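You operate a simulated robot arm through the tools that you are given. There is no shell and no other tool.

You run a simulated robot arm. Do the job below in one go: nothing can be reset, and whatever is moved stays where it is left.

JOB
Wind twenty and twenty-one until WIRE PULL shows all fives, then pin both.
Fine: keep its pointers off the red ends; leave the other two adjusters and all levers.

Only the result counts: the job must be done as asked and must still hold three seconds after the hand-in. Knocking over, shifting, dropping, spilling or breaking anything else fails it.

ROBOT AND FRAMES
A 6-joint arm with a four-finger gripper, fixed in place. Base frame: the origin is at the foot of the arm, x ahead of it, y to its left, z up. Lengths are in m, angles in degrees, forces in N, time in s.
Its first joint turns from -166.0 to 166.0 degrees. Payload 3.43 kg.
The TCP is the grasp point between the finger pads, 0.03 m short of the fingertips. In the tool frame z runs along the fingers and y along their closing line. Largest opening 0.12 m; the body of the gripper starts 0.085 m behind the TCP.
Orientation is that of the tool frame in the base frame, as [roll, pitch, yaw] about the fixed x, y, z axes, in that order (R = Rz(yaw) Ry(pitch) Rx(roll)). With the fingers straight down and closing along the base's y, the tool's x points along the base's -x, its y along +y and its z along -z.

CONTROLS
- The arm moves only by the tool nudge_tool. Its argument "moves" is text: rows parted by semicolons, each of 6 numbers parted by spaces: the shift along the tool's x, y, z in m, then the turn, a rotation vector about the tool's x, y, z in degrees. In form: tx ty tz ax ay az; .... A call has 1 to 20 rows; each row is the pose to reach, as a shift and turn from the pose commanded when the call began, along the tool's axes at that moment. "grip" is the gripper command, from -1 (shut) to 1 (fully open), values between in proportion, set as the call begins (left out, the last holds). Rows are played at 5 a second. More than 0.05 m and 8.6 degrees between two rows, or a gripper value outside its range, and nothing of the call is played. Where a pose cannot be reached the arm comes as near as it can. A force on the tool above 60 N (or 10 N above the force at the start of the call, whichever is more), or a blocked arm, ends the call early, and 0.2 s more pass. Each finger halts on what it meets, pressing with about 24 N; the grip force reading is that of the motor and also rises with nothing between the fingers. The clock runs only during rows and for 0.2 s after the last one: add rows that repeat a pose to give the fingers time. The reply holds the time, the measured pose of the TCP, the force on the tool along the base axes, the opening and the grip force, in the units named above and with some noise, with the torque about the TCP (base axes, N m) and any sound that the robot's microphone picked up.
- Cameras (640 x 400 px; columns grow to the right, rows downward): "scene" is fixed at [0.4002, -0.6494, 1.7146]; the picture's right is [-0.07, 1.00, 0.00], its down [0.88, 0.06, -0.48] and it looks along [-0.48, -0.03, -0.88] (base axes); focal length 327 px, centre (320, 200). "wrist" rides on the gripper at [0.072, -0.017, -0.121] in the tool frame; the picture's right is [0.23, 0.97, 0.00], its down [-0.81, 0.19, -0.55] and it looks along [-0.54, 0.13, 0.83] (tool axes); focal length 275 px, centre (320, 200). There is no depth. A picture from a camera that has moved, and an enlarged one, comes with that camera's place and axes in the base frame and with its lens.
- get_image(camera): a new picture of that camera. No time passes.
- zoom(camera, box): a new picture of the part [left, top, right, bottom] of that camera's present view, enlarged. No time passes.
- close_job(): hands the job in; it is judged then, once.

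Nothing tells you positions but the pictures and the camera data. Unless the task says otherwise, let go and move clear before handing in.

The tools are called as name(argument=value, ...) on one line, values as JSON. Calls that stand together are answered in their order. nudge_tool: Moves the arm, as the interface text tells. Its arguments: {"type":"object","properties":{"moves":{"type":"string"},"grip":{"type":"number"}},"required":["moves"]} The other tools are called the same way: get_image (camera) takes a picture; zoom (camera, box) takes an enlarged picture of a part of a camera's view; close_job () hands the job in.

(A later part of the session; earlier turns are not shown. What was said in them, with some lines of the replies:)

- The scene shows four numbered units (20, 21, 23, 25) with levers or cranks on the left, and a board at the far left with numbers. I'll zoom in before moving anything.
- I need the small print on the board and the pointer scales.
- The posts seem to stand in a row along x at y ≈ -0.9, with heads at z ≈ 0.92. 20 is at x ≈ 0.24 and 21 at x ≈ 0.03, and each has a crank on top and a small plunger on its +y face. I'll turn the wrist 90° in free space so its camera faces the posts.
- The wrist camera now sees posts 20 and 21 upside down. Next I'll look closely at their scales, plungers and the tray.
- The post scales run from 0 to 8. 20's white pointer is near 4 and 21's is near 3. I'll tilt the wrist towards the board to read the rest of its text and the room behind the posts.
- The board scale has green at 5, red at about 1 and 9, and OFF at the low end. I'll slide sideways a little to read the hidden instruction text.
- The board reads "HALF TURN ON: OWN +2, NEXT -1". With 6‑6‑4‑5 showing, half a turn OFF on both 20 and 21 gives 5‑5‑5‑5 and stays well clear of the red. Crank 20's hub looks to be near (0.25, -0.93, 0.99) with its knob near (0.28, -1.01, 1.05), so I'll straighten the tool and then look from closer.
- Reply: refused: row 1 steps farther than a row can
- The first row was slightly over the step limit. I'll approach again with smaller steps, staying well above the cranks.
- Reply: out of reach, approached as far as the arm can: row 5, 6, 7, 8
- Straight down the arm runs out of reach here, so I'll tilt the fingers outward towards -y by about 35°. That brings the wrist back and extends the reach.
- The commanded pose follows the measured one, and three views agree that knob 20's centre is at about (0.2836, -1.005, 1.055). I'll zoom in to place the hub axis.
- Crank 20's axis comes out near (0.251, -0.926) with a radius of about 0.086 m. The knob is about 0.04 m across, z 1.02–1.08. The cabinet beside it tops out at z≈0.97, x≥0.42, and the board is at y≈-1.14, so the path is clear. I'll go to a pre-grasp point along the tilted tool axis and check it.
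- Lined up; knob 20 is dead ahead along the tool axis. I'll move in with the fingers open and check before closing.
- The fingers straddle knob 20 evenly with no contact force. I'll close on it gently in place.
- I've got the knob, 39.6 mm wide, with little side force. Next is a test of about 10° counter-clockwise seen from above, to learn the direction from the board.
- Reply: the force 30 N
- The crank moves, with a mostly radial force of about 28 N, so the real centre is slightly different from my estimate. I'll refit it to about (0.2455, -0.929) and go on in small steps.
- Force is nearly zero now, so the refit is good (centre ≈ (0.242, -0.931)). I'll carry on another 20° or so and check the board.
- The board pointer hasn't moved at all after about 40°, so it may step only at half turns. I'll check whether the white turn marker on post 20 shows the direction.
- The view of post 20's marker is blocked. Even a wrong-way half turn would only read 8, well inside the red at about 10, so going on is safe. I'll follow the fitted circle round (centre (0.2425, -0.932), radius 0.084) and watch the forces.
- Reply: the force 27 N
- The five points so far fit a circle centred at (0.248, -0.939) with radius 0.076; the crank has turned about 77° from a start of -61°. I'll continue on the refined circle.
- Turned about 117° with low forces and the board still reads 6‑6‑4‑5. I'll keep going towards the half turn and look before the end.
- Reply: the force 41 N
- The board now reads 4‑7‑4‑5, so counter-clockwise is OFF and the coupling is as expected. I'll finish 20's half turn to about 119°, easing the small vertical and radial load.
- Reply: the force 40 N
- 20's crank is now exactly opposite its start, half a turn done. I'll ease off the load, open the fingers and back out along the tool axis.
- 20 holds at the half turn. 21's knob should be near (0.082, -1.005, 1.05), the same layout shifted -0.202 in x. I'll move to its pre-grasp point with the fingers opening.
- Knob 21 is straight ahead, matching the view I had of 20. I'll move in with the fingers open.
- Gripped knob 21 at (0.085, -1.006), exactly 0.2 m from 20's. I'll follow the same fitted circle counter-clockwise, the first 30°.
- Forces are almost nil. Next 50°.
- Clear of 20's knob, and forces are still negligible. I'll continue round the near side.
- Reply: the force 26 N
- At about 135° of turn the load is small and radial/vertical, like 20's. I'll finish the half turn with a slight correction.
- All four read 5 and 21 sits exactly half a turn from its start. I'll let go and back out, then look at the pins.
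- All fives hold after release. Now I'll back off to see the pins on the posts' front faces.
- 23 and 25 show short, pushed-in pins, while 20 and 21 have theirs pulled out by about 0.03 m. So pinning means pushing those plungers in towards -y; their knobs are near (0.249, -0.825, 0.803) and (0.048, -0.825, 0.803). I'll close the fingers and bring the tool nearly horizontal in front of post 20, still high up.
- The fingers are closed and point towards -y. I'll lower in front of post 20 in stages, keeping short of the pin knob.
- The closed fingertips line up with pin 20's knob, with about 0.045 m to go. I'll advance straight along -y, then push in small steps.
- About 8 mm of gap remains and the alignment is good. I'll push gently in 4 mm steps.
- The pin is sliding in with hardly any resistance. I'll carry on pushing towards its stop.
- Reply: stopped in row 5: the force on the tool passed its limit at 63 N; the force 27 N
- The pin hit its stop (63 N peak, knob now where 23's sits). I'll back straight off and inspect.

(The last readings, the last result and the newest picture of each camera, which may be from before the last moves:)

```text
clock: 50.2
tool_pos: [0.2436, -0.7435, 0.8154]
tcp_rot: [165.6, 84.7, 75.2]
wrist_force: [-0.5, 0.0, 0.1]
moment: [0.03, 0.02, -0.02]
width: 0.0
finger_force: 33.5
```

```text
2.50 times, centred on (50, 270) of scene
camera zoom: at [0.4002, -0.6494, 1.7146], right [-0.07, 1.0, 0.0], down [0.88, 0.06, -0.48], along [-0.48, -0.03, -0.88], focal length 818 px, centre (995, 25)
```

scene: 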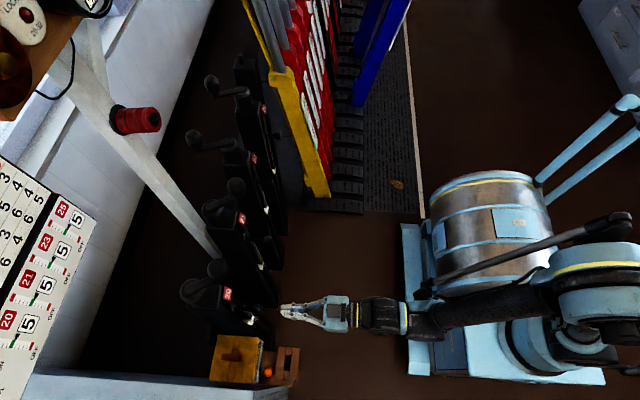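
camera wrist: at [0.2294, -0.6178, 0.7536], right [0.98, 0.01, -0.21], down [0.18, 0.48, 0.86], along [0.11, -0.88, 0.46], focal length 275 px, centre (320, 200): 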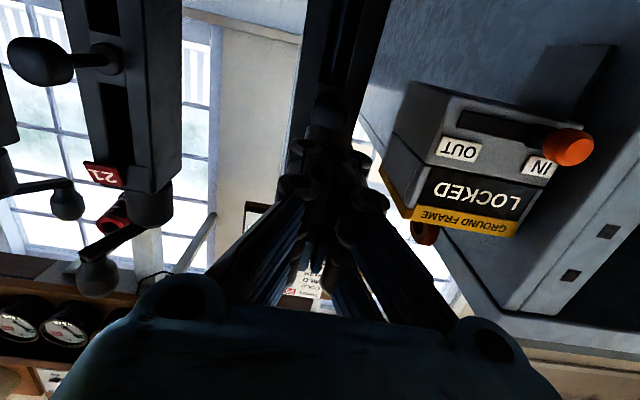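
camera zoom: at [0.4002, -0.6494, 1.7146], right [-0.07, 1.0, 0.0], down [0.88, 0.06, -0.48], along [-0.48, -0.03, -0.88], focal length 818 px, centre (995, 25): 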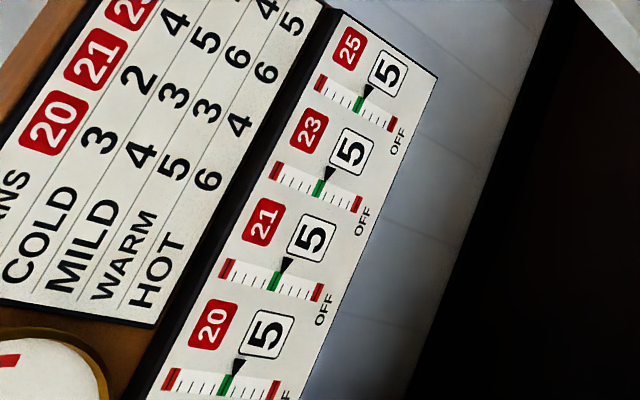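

Pin 20 moved in and the readings still hold. I'll measure its depth against the already-pinned 23 and 25.

zoom(camera="scene", box=[240, 165, 290, 200])

zoom(camera="scene", box=[240, 110, 290, 145])

zoom(camera="scene", box=[230, 290, 280, 325])

zoom(camera="scene", box=[235, 220, 285, 255])

zoom(camera="wrist", box=[0, 0, 140, 120])

```text
11.43 times, centred on (265, 182) of scene
camera zoom: at [0.4002, -0.6494, 1.7146], right [-0.07, 1.0, 0.0], down [0.88, 0.06, -0.48], along [-0.48, -0.03, -0.88], focal length 3738 px, centre (949, 400)
```

zoom: 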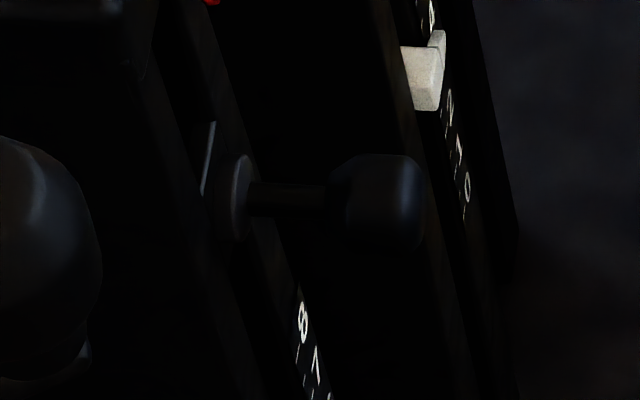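

```text
11.43 times, centred on (265, 128) of scene
camera zoom: at [0.4002, -0.6494, 1.7146], right [-0.07, 1.0, 0.0], down [0.88, 0.06, -0.48], along [-0.48, -0.03, -0.88], focal length 3738 px, centre (949, 1029)
```

zoom: 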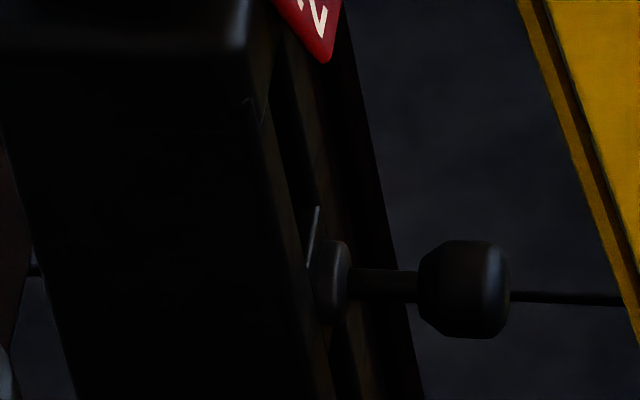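

```text
11.43 times, centred on (255, 308) of scene
camera zoom: at [0.4002, -0.6494, 1.7146], right [-0.07, 1.0, 0.0], down [0.88, 0.06, -0.48], along [-0.48, -0.03, -0.88], focal length 3738 px, centre (1063, -1029)
```

zoom: 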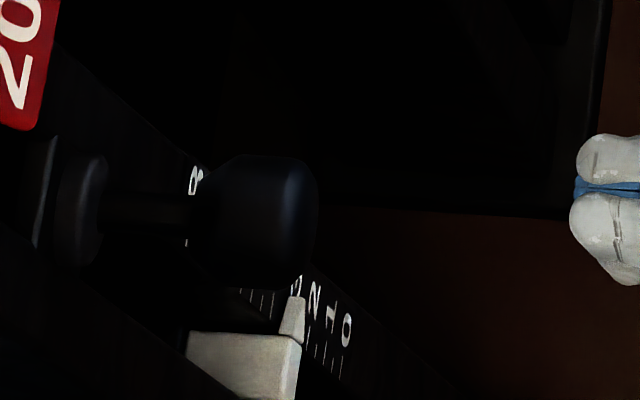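

```text
11.43 times, centred on (260, 238) of scene
camera zoom: at [0.4002, -0.6494, 1.7146], right [-0.07, 1.0, 0.0], down [0.88, 0.06, -0.48], along [-0.48, -0.03, -0.88], focal length 3738 px, centre (1006, -229)
```

zoom: 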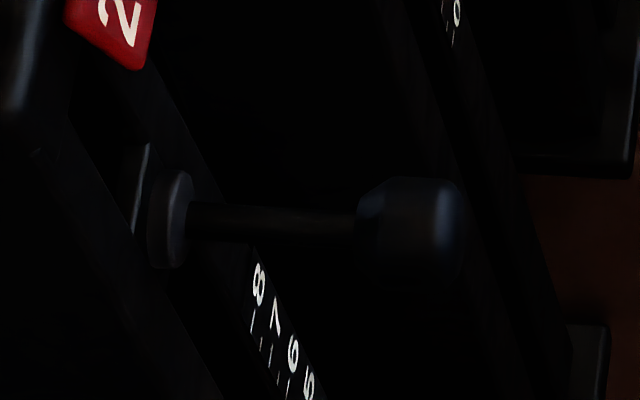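

```text
3.33 times, centred on (70, 60) of wrist
camera zoom: at [0.2294, -0.6178, 0.7536], right [0.98, 0.01, -0.21], down [0.18, 0.48, 0.86], along [0.11, -0.88, 0.46], focal length 918 px, centre (1153, 667)
```

zoom: 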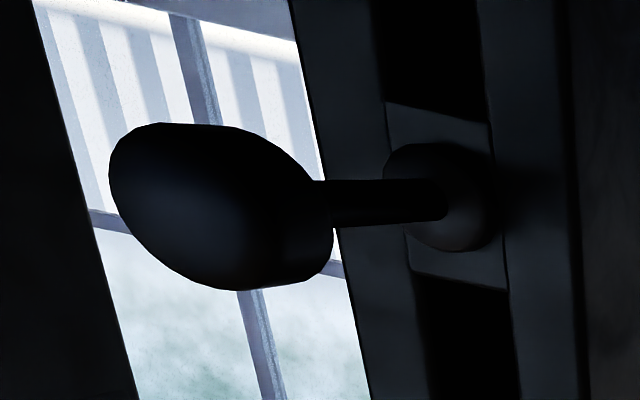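

Pin 20's exposed shaft (about 22 mm) now matches the pinned 23 and 25. 21's still shows about 43 mm. I'll shift sideways to 21's pin, easing back a little on the way.

nudge_tool(moves="0.0012 -0.039 -0.015 0 0 0; 0.0023 -0.078 -0.018 0 0 0; 0.0035 -0.117 -0.018 0 0 0; 0.0046 -0.156 -0.01 0 0 0; 0.0058 -0.1956 0.0039 0 0 0; 0.0058 -0.1956 0.0039 0 0 0")

get_image(camera="wrist")

get_image(camera="scene")

zoom(camera="scene", box=[220, 190, 340, 280])

```text
clock: 51.6
tool_pos: [0.0442, -0.7471, 0.8038]
tcp_rot: [165.6, 84.7, 75.3]
wrist_force: [-0.3, 0.3, -0.9]
moment: [0.01, 0.0, -0.01]
width: 0.0002
finger_force: 32.8
```

```text
taken
camera wrist: at [0.0287, -0.6217, 0.7419], right [0.98, 0.02, -0.21], down [0.17, 0.48, 0.86], along [0.11, -0.88, 0.47], focal length 275 px, centre (320, 200)
```

wrist: 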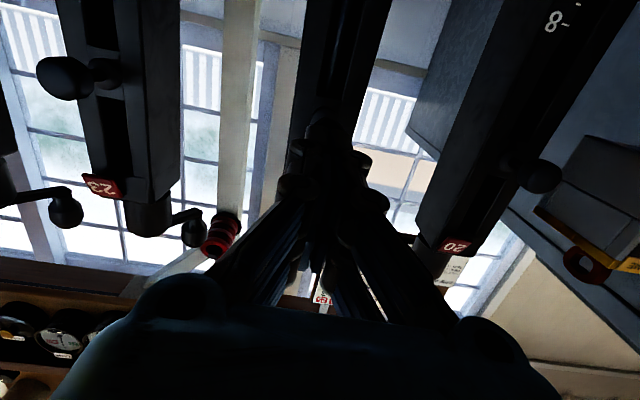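

```text
taken
```

scene: 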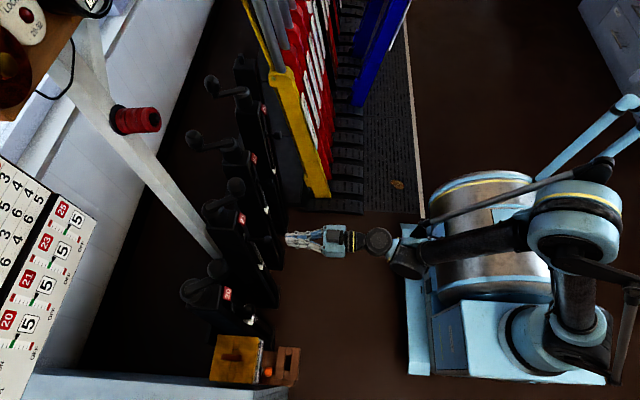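

```text
4.44 times, centred on (280, 235) of scene
camera zoom: at [0.4002, -0.6494, 1.7146], right [-0.07, 1.0, 0.0], down [0.88, 0.06, -0.48], along [-0.48, -0.03, -0.88], focal length 1454 px, centre (498, 44)
```

zoom: 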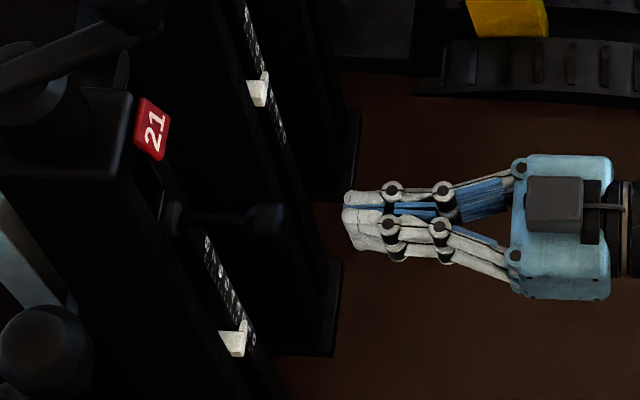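

Pin 21 is directly ahead. I'll shift 4 mm in x to centre on it, then advance and push in the same way.

nudge_tool(moves="-0.0023 0.0043 0.013 0 0 0; -0.0046 0.0044 0.0296 0 0 0; -0.005 0.0045 0.0336 0 0 0; -0.0053 0.0045 0.0376 0 0 0; -0.0057 0.0046 0.0415 0 0 0; -0.006 0.0046 0.0455 0 0 0; -0.006 0.0046 0.0455 0 0 0")

zoom(camera="scene", box=[220, 190, 340, 280])

```text
clock: 53.2
tool_pos: [0.0476, -0.7924, 0.8071]
tcp_rot: [165.5, 84.8, 75.4]
wrist_force: [0.3, -0.4, 1.0]
moment: [0.01, 0.0, -0.01]
width: 0.0
finger_force: 33.7
```

```text
4.44 times, centred on (280, 235) of scene
camera zoom: at [0.4002, -0.6494, 1.7146], right [-0.07, 1.0, 0.0], down [0.88, 0.06, -0.48], along [-0.48, -0.03, -0.88], focal length 1454 px, centre (498, 44)
```

zoom: 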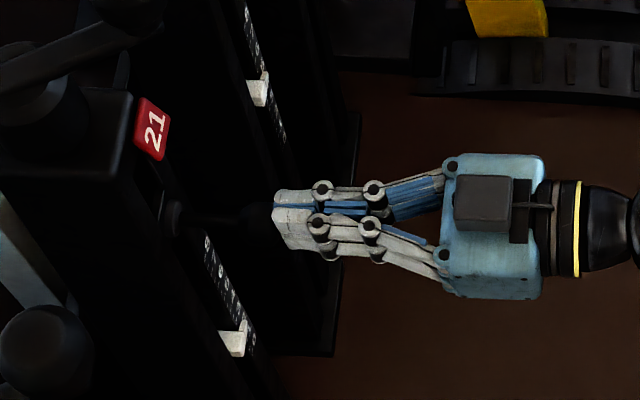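

nudge_tool(moves="0.0005 0.0001 0.004 0 0 0; 0.0003 0.0001 0.008 0 0 0; 0 0.0002 0.012 0 0 0; -0.0002 0.0002 0.015 0 0 0; -0.0002 0.0002 0.015 0 0 0")

zoom(camera="scene", box=[220, 190, 340, 280])

```text
clock: 54.4
tool_pos: [0.0477, -0.8076, 0.8059]
tcp_rot: [165.5, 84.9, 75.3]
wrist_force: [-0.1, -0.5, 0.0]
moment: [-0.02, -0.01, 0.0]
width: 0.0
finger_force: 33.1
```

```text
4.44 times, centred on (280, 235) of scene
camera zoom: at [0.4002, -0.6494, 1.7146], right [-0.07, 1.0, 0.0], down [0.88, 0.06, -0.48], along [-0.48, -0.03, -0.88], focal length 1454 px, centre (498, 44)
```

zoom: 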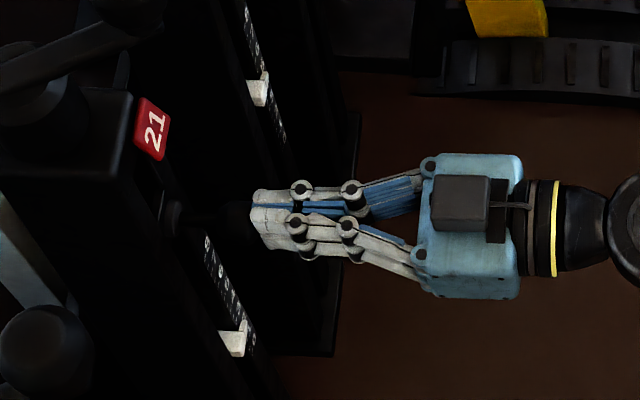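

Nearly home. I'll take the last few millimetres in 1.5 mm steps to the stop.

nudge_tool(moves="-0.0001 0 0.0015 0 0 0; -0.0002 0 0.003 0 0 0; -0.0003 0.0001 0.0045 0 0 0; -0.0004 0.0001 0.006 0 0 0; -0.0004 0.0001 0.007 0 0 0")

zoom(camera="scene", box=[220, 190, 340, 280])

```text
clock: 55.6
tool_pos: [0.0477, -0.8122, 0.8054]
tcp_rot: [165.7, 84.7, 75.5]
wrist_force: [-0.4, 50.5, -18.3]
moment: [0.09, 0.01, 0.04]
width: 0.0059
finger_force: 33.4
```

```text
4.44 times, centred on (280, 235) of scene
camera zoom: at [0.4002, -0.6494, 1.7146], right [-0.07, 1.0, 0.0], down [0.88, 0.06, -0.48], along [-0.48, -0.03, -0.88], focal length 1454 px, centre (498, 44)
```

zoom: 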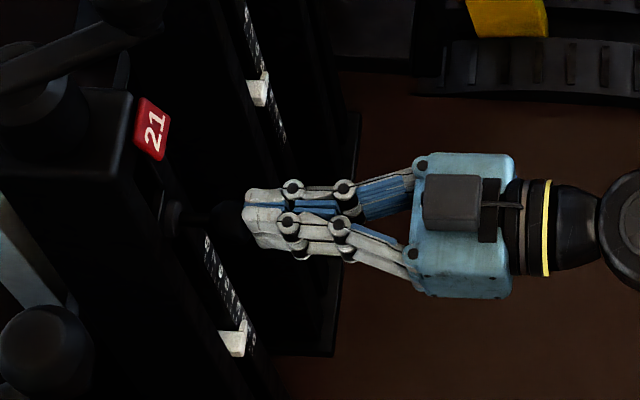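

Pin 21 is at its stop, at the same depth as 20's. I'll back off and verify both.

nudge_tool(moves="0 0 -0.02 0 0 0; 0 0 -0.045 0 0 0; 0 0 -0.07 0 0 0; 0 0 -0.1 0 0 0; 0 0 -0.1 0 0 0")

zoom(camera="scene", box=[235, 220, 285, 255])

zoom(camera="scene", box=[230, 290, 280, 325])

zoom(camera="scene", box=[0, 190, 100, 350])

get_image(camera="scene")

```text
clock: 56.8
tool_pos: [0.0483, -0.7135, 0.8135]
tcp_rot: [165.5, 84.9, 75.4]
wrist_force: [-0.7, 0.5, 0.0]
moment: [-0.03, 0.0, -0.01]
width: 0.0
finger_force: 33.5
```

```text
11.43 times, centred on (260, 238) of scene
camera zoom: at [0.4002, -0.6494, 1.7146], right [-0.07, 1.0, 0.0], down [0.88, 0.06, -0.48], along [-0.48, -0.03, -0.88], focal length 3738 px, centre (1006, -229)
```

zoom: 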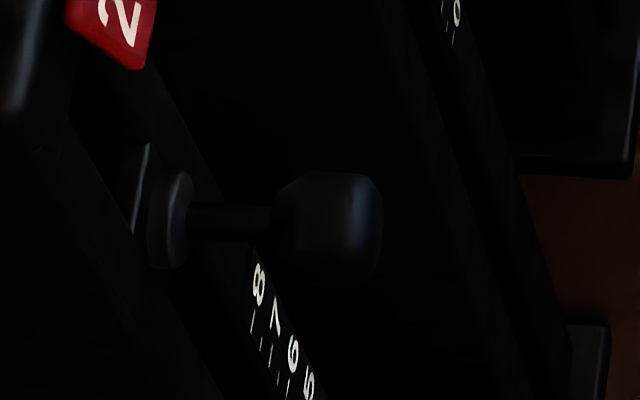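

```text
11.43 times, centred on (255, 308) of scene
camera zoom: at [0.4002, -0.6494, 1.7146], right [-0.07, 1.0, 0.0], down [0.88, 0.06, -0.48], along [-0.48, -0.03, -0.88], focal length 3738 px, centre (1063, -1029)
```

zoom: 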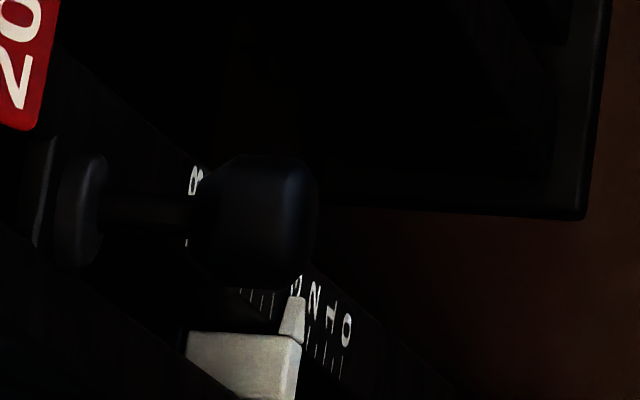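

```text
2.50 times, centred on (50, 270) of scene
camera zoom: at [0.4002, -0.6494, 1.7146], right [-0.07, 1.0, 0.0], down [0.88, 0.06, -0.48], along [-0.48, -0.03, -0.88], focal length 818 px, centre (995, 25)
```

zoom: 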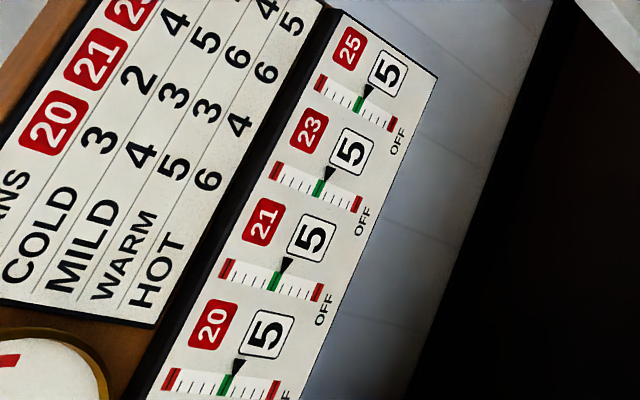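

```text
taken
```

scene: 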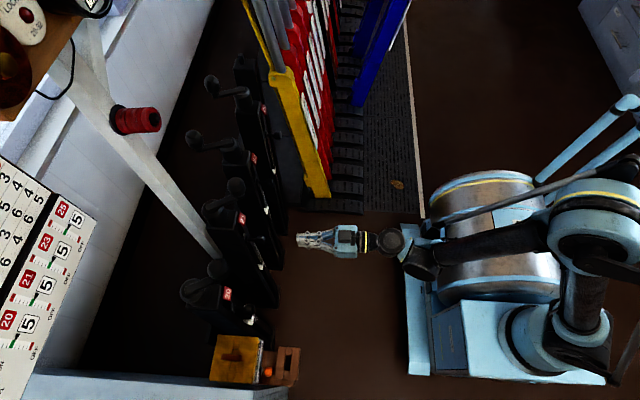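

Both pins now match 23 and 25, and WIRE PULL reads 5‑5‑5‑5. I'll rise clear, let a few seconds pass, and check that everything holds.

nudge_tool(moves="-0.03 0 -0.003 0 0 0; -0.06 0 -0.006 0 0 0; -0.09 0 -0.009 0 0 0; -0.12 0 -0.012 0 0 0; -0.15 0 -0.015 0 0 0; -0.18 0 -0.018 0 0 0; -0.21 0 -0.021 0 0 0; -0.24 0 -0.024 0 0 0; -0.24 0 -0.024 0 0 0; -0.24 0 -0.024 0 0 0; -0.24 0 -0.024 0 0 0; -0.24 0 -0.024 0 0 0; -0.24 0 -0.024 0 0 0; -0.24 0 -0.024 0 0 0; -0.24 0 -0.024 0 0 0; -0.24 0 -0.024 0 0 0")

zoom(camera="scene", box=[0, 190, 100, 350])

get_image(camera="scene")

get_image(camera="wrist")

zoom(camera="scene", box=[200, 180, 300, 330])

```text
clock: 60.2
tool_pos: [0.0422, -0.7116, 1.0557]
tcp_rot: [165.5, 84.7, 75.3]
wrist_force: [0.3, 0.0, 0.0]
moment: [-0.01, 0.02, 0.03]
width: 0.0
finger_force: 33.4
```

```text
2.50 times, centred on (50, 270) of scene
camera zoom: at [0.4002, -0.6494, 1.7146], right [-0.07, 1.0, 0.0], down [0.88, 0.06, -0.48], along [-0.48, -0.03, -0.88], focal length 818 px, centre (995, 25)
```

zoom: 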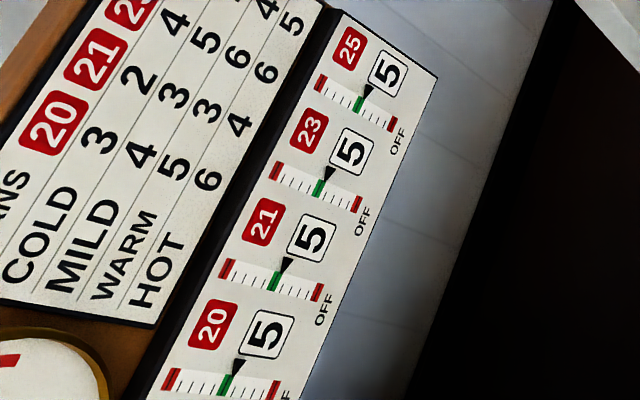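

```text
taken
```

scene: 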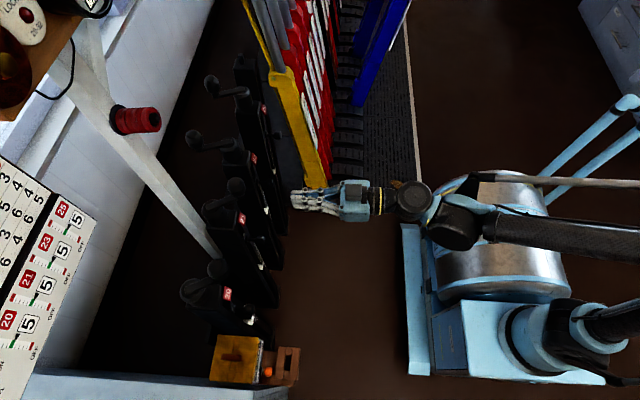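

```text
taken
camera wrist: at [0.0273, -0.5857, 0.9926], right [0.98, 0.02, -0.21], down [0.17, 0.48, 0.86], along [0.11, -0.88, 0.47], focal length 275 px, centre (320, 200)
```

wrist: 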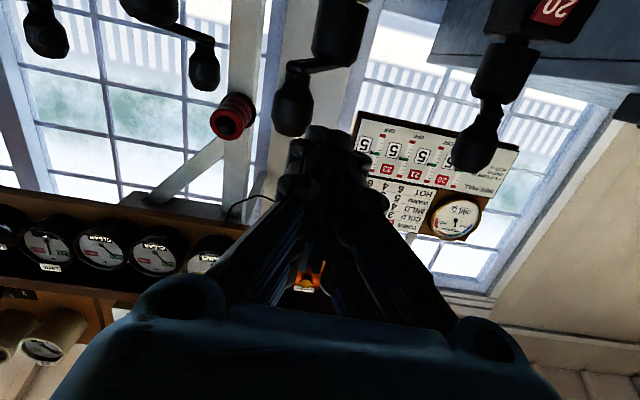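

```text
2.67 times, centred on (250, 255) of scene
camera zoom: at [0.4002, -0.6494, 1.7146], right [-0.07, 1.0, 0.0], down [0.88, 0.06, -0.48], along [-0.48, -0.03, -0.88], focal length 872 px, centre (507, 53)
```

zoom: 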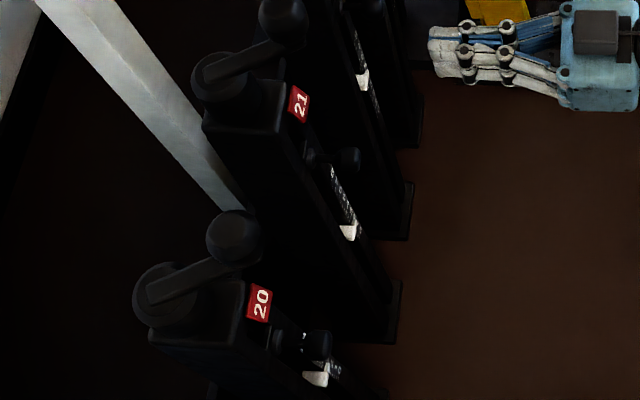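

After more than three seconds the board still reads 5‑5‑5‑5 with every pointer on green. Both pins are home, the other adjusters and levers are untouched, and the arm is clear, so I'm handing in.

close_job()

```text
The job is handed in.
```

WIRE PULL showed 5 for all four adjusters when I handed in. 20 and 21 are both pinned.

- **Winding:** the board says a half turn on gives +2 to its own wire and -1 to the next. I wound 20 and 21 each half a turn off, which took the readings from 6‑6‑4‑5 to all fives. The lowest reading was 4 and the highest 7, so no pointer came near a red end.
- **Pins:** I pushed both plungers in to their stops. Their exposed shafts now match 23 and 25, at about 22 mm. Pushing in pin 20 tripped the arm's force limit briefly at 63 N as it reached the stop.
- **Everything else:** I did not touch 23, 25 or any lever. The readings were unchanged a few seconds after I moved the arm clear.
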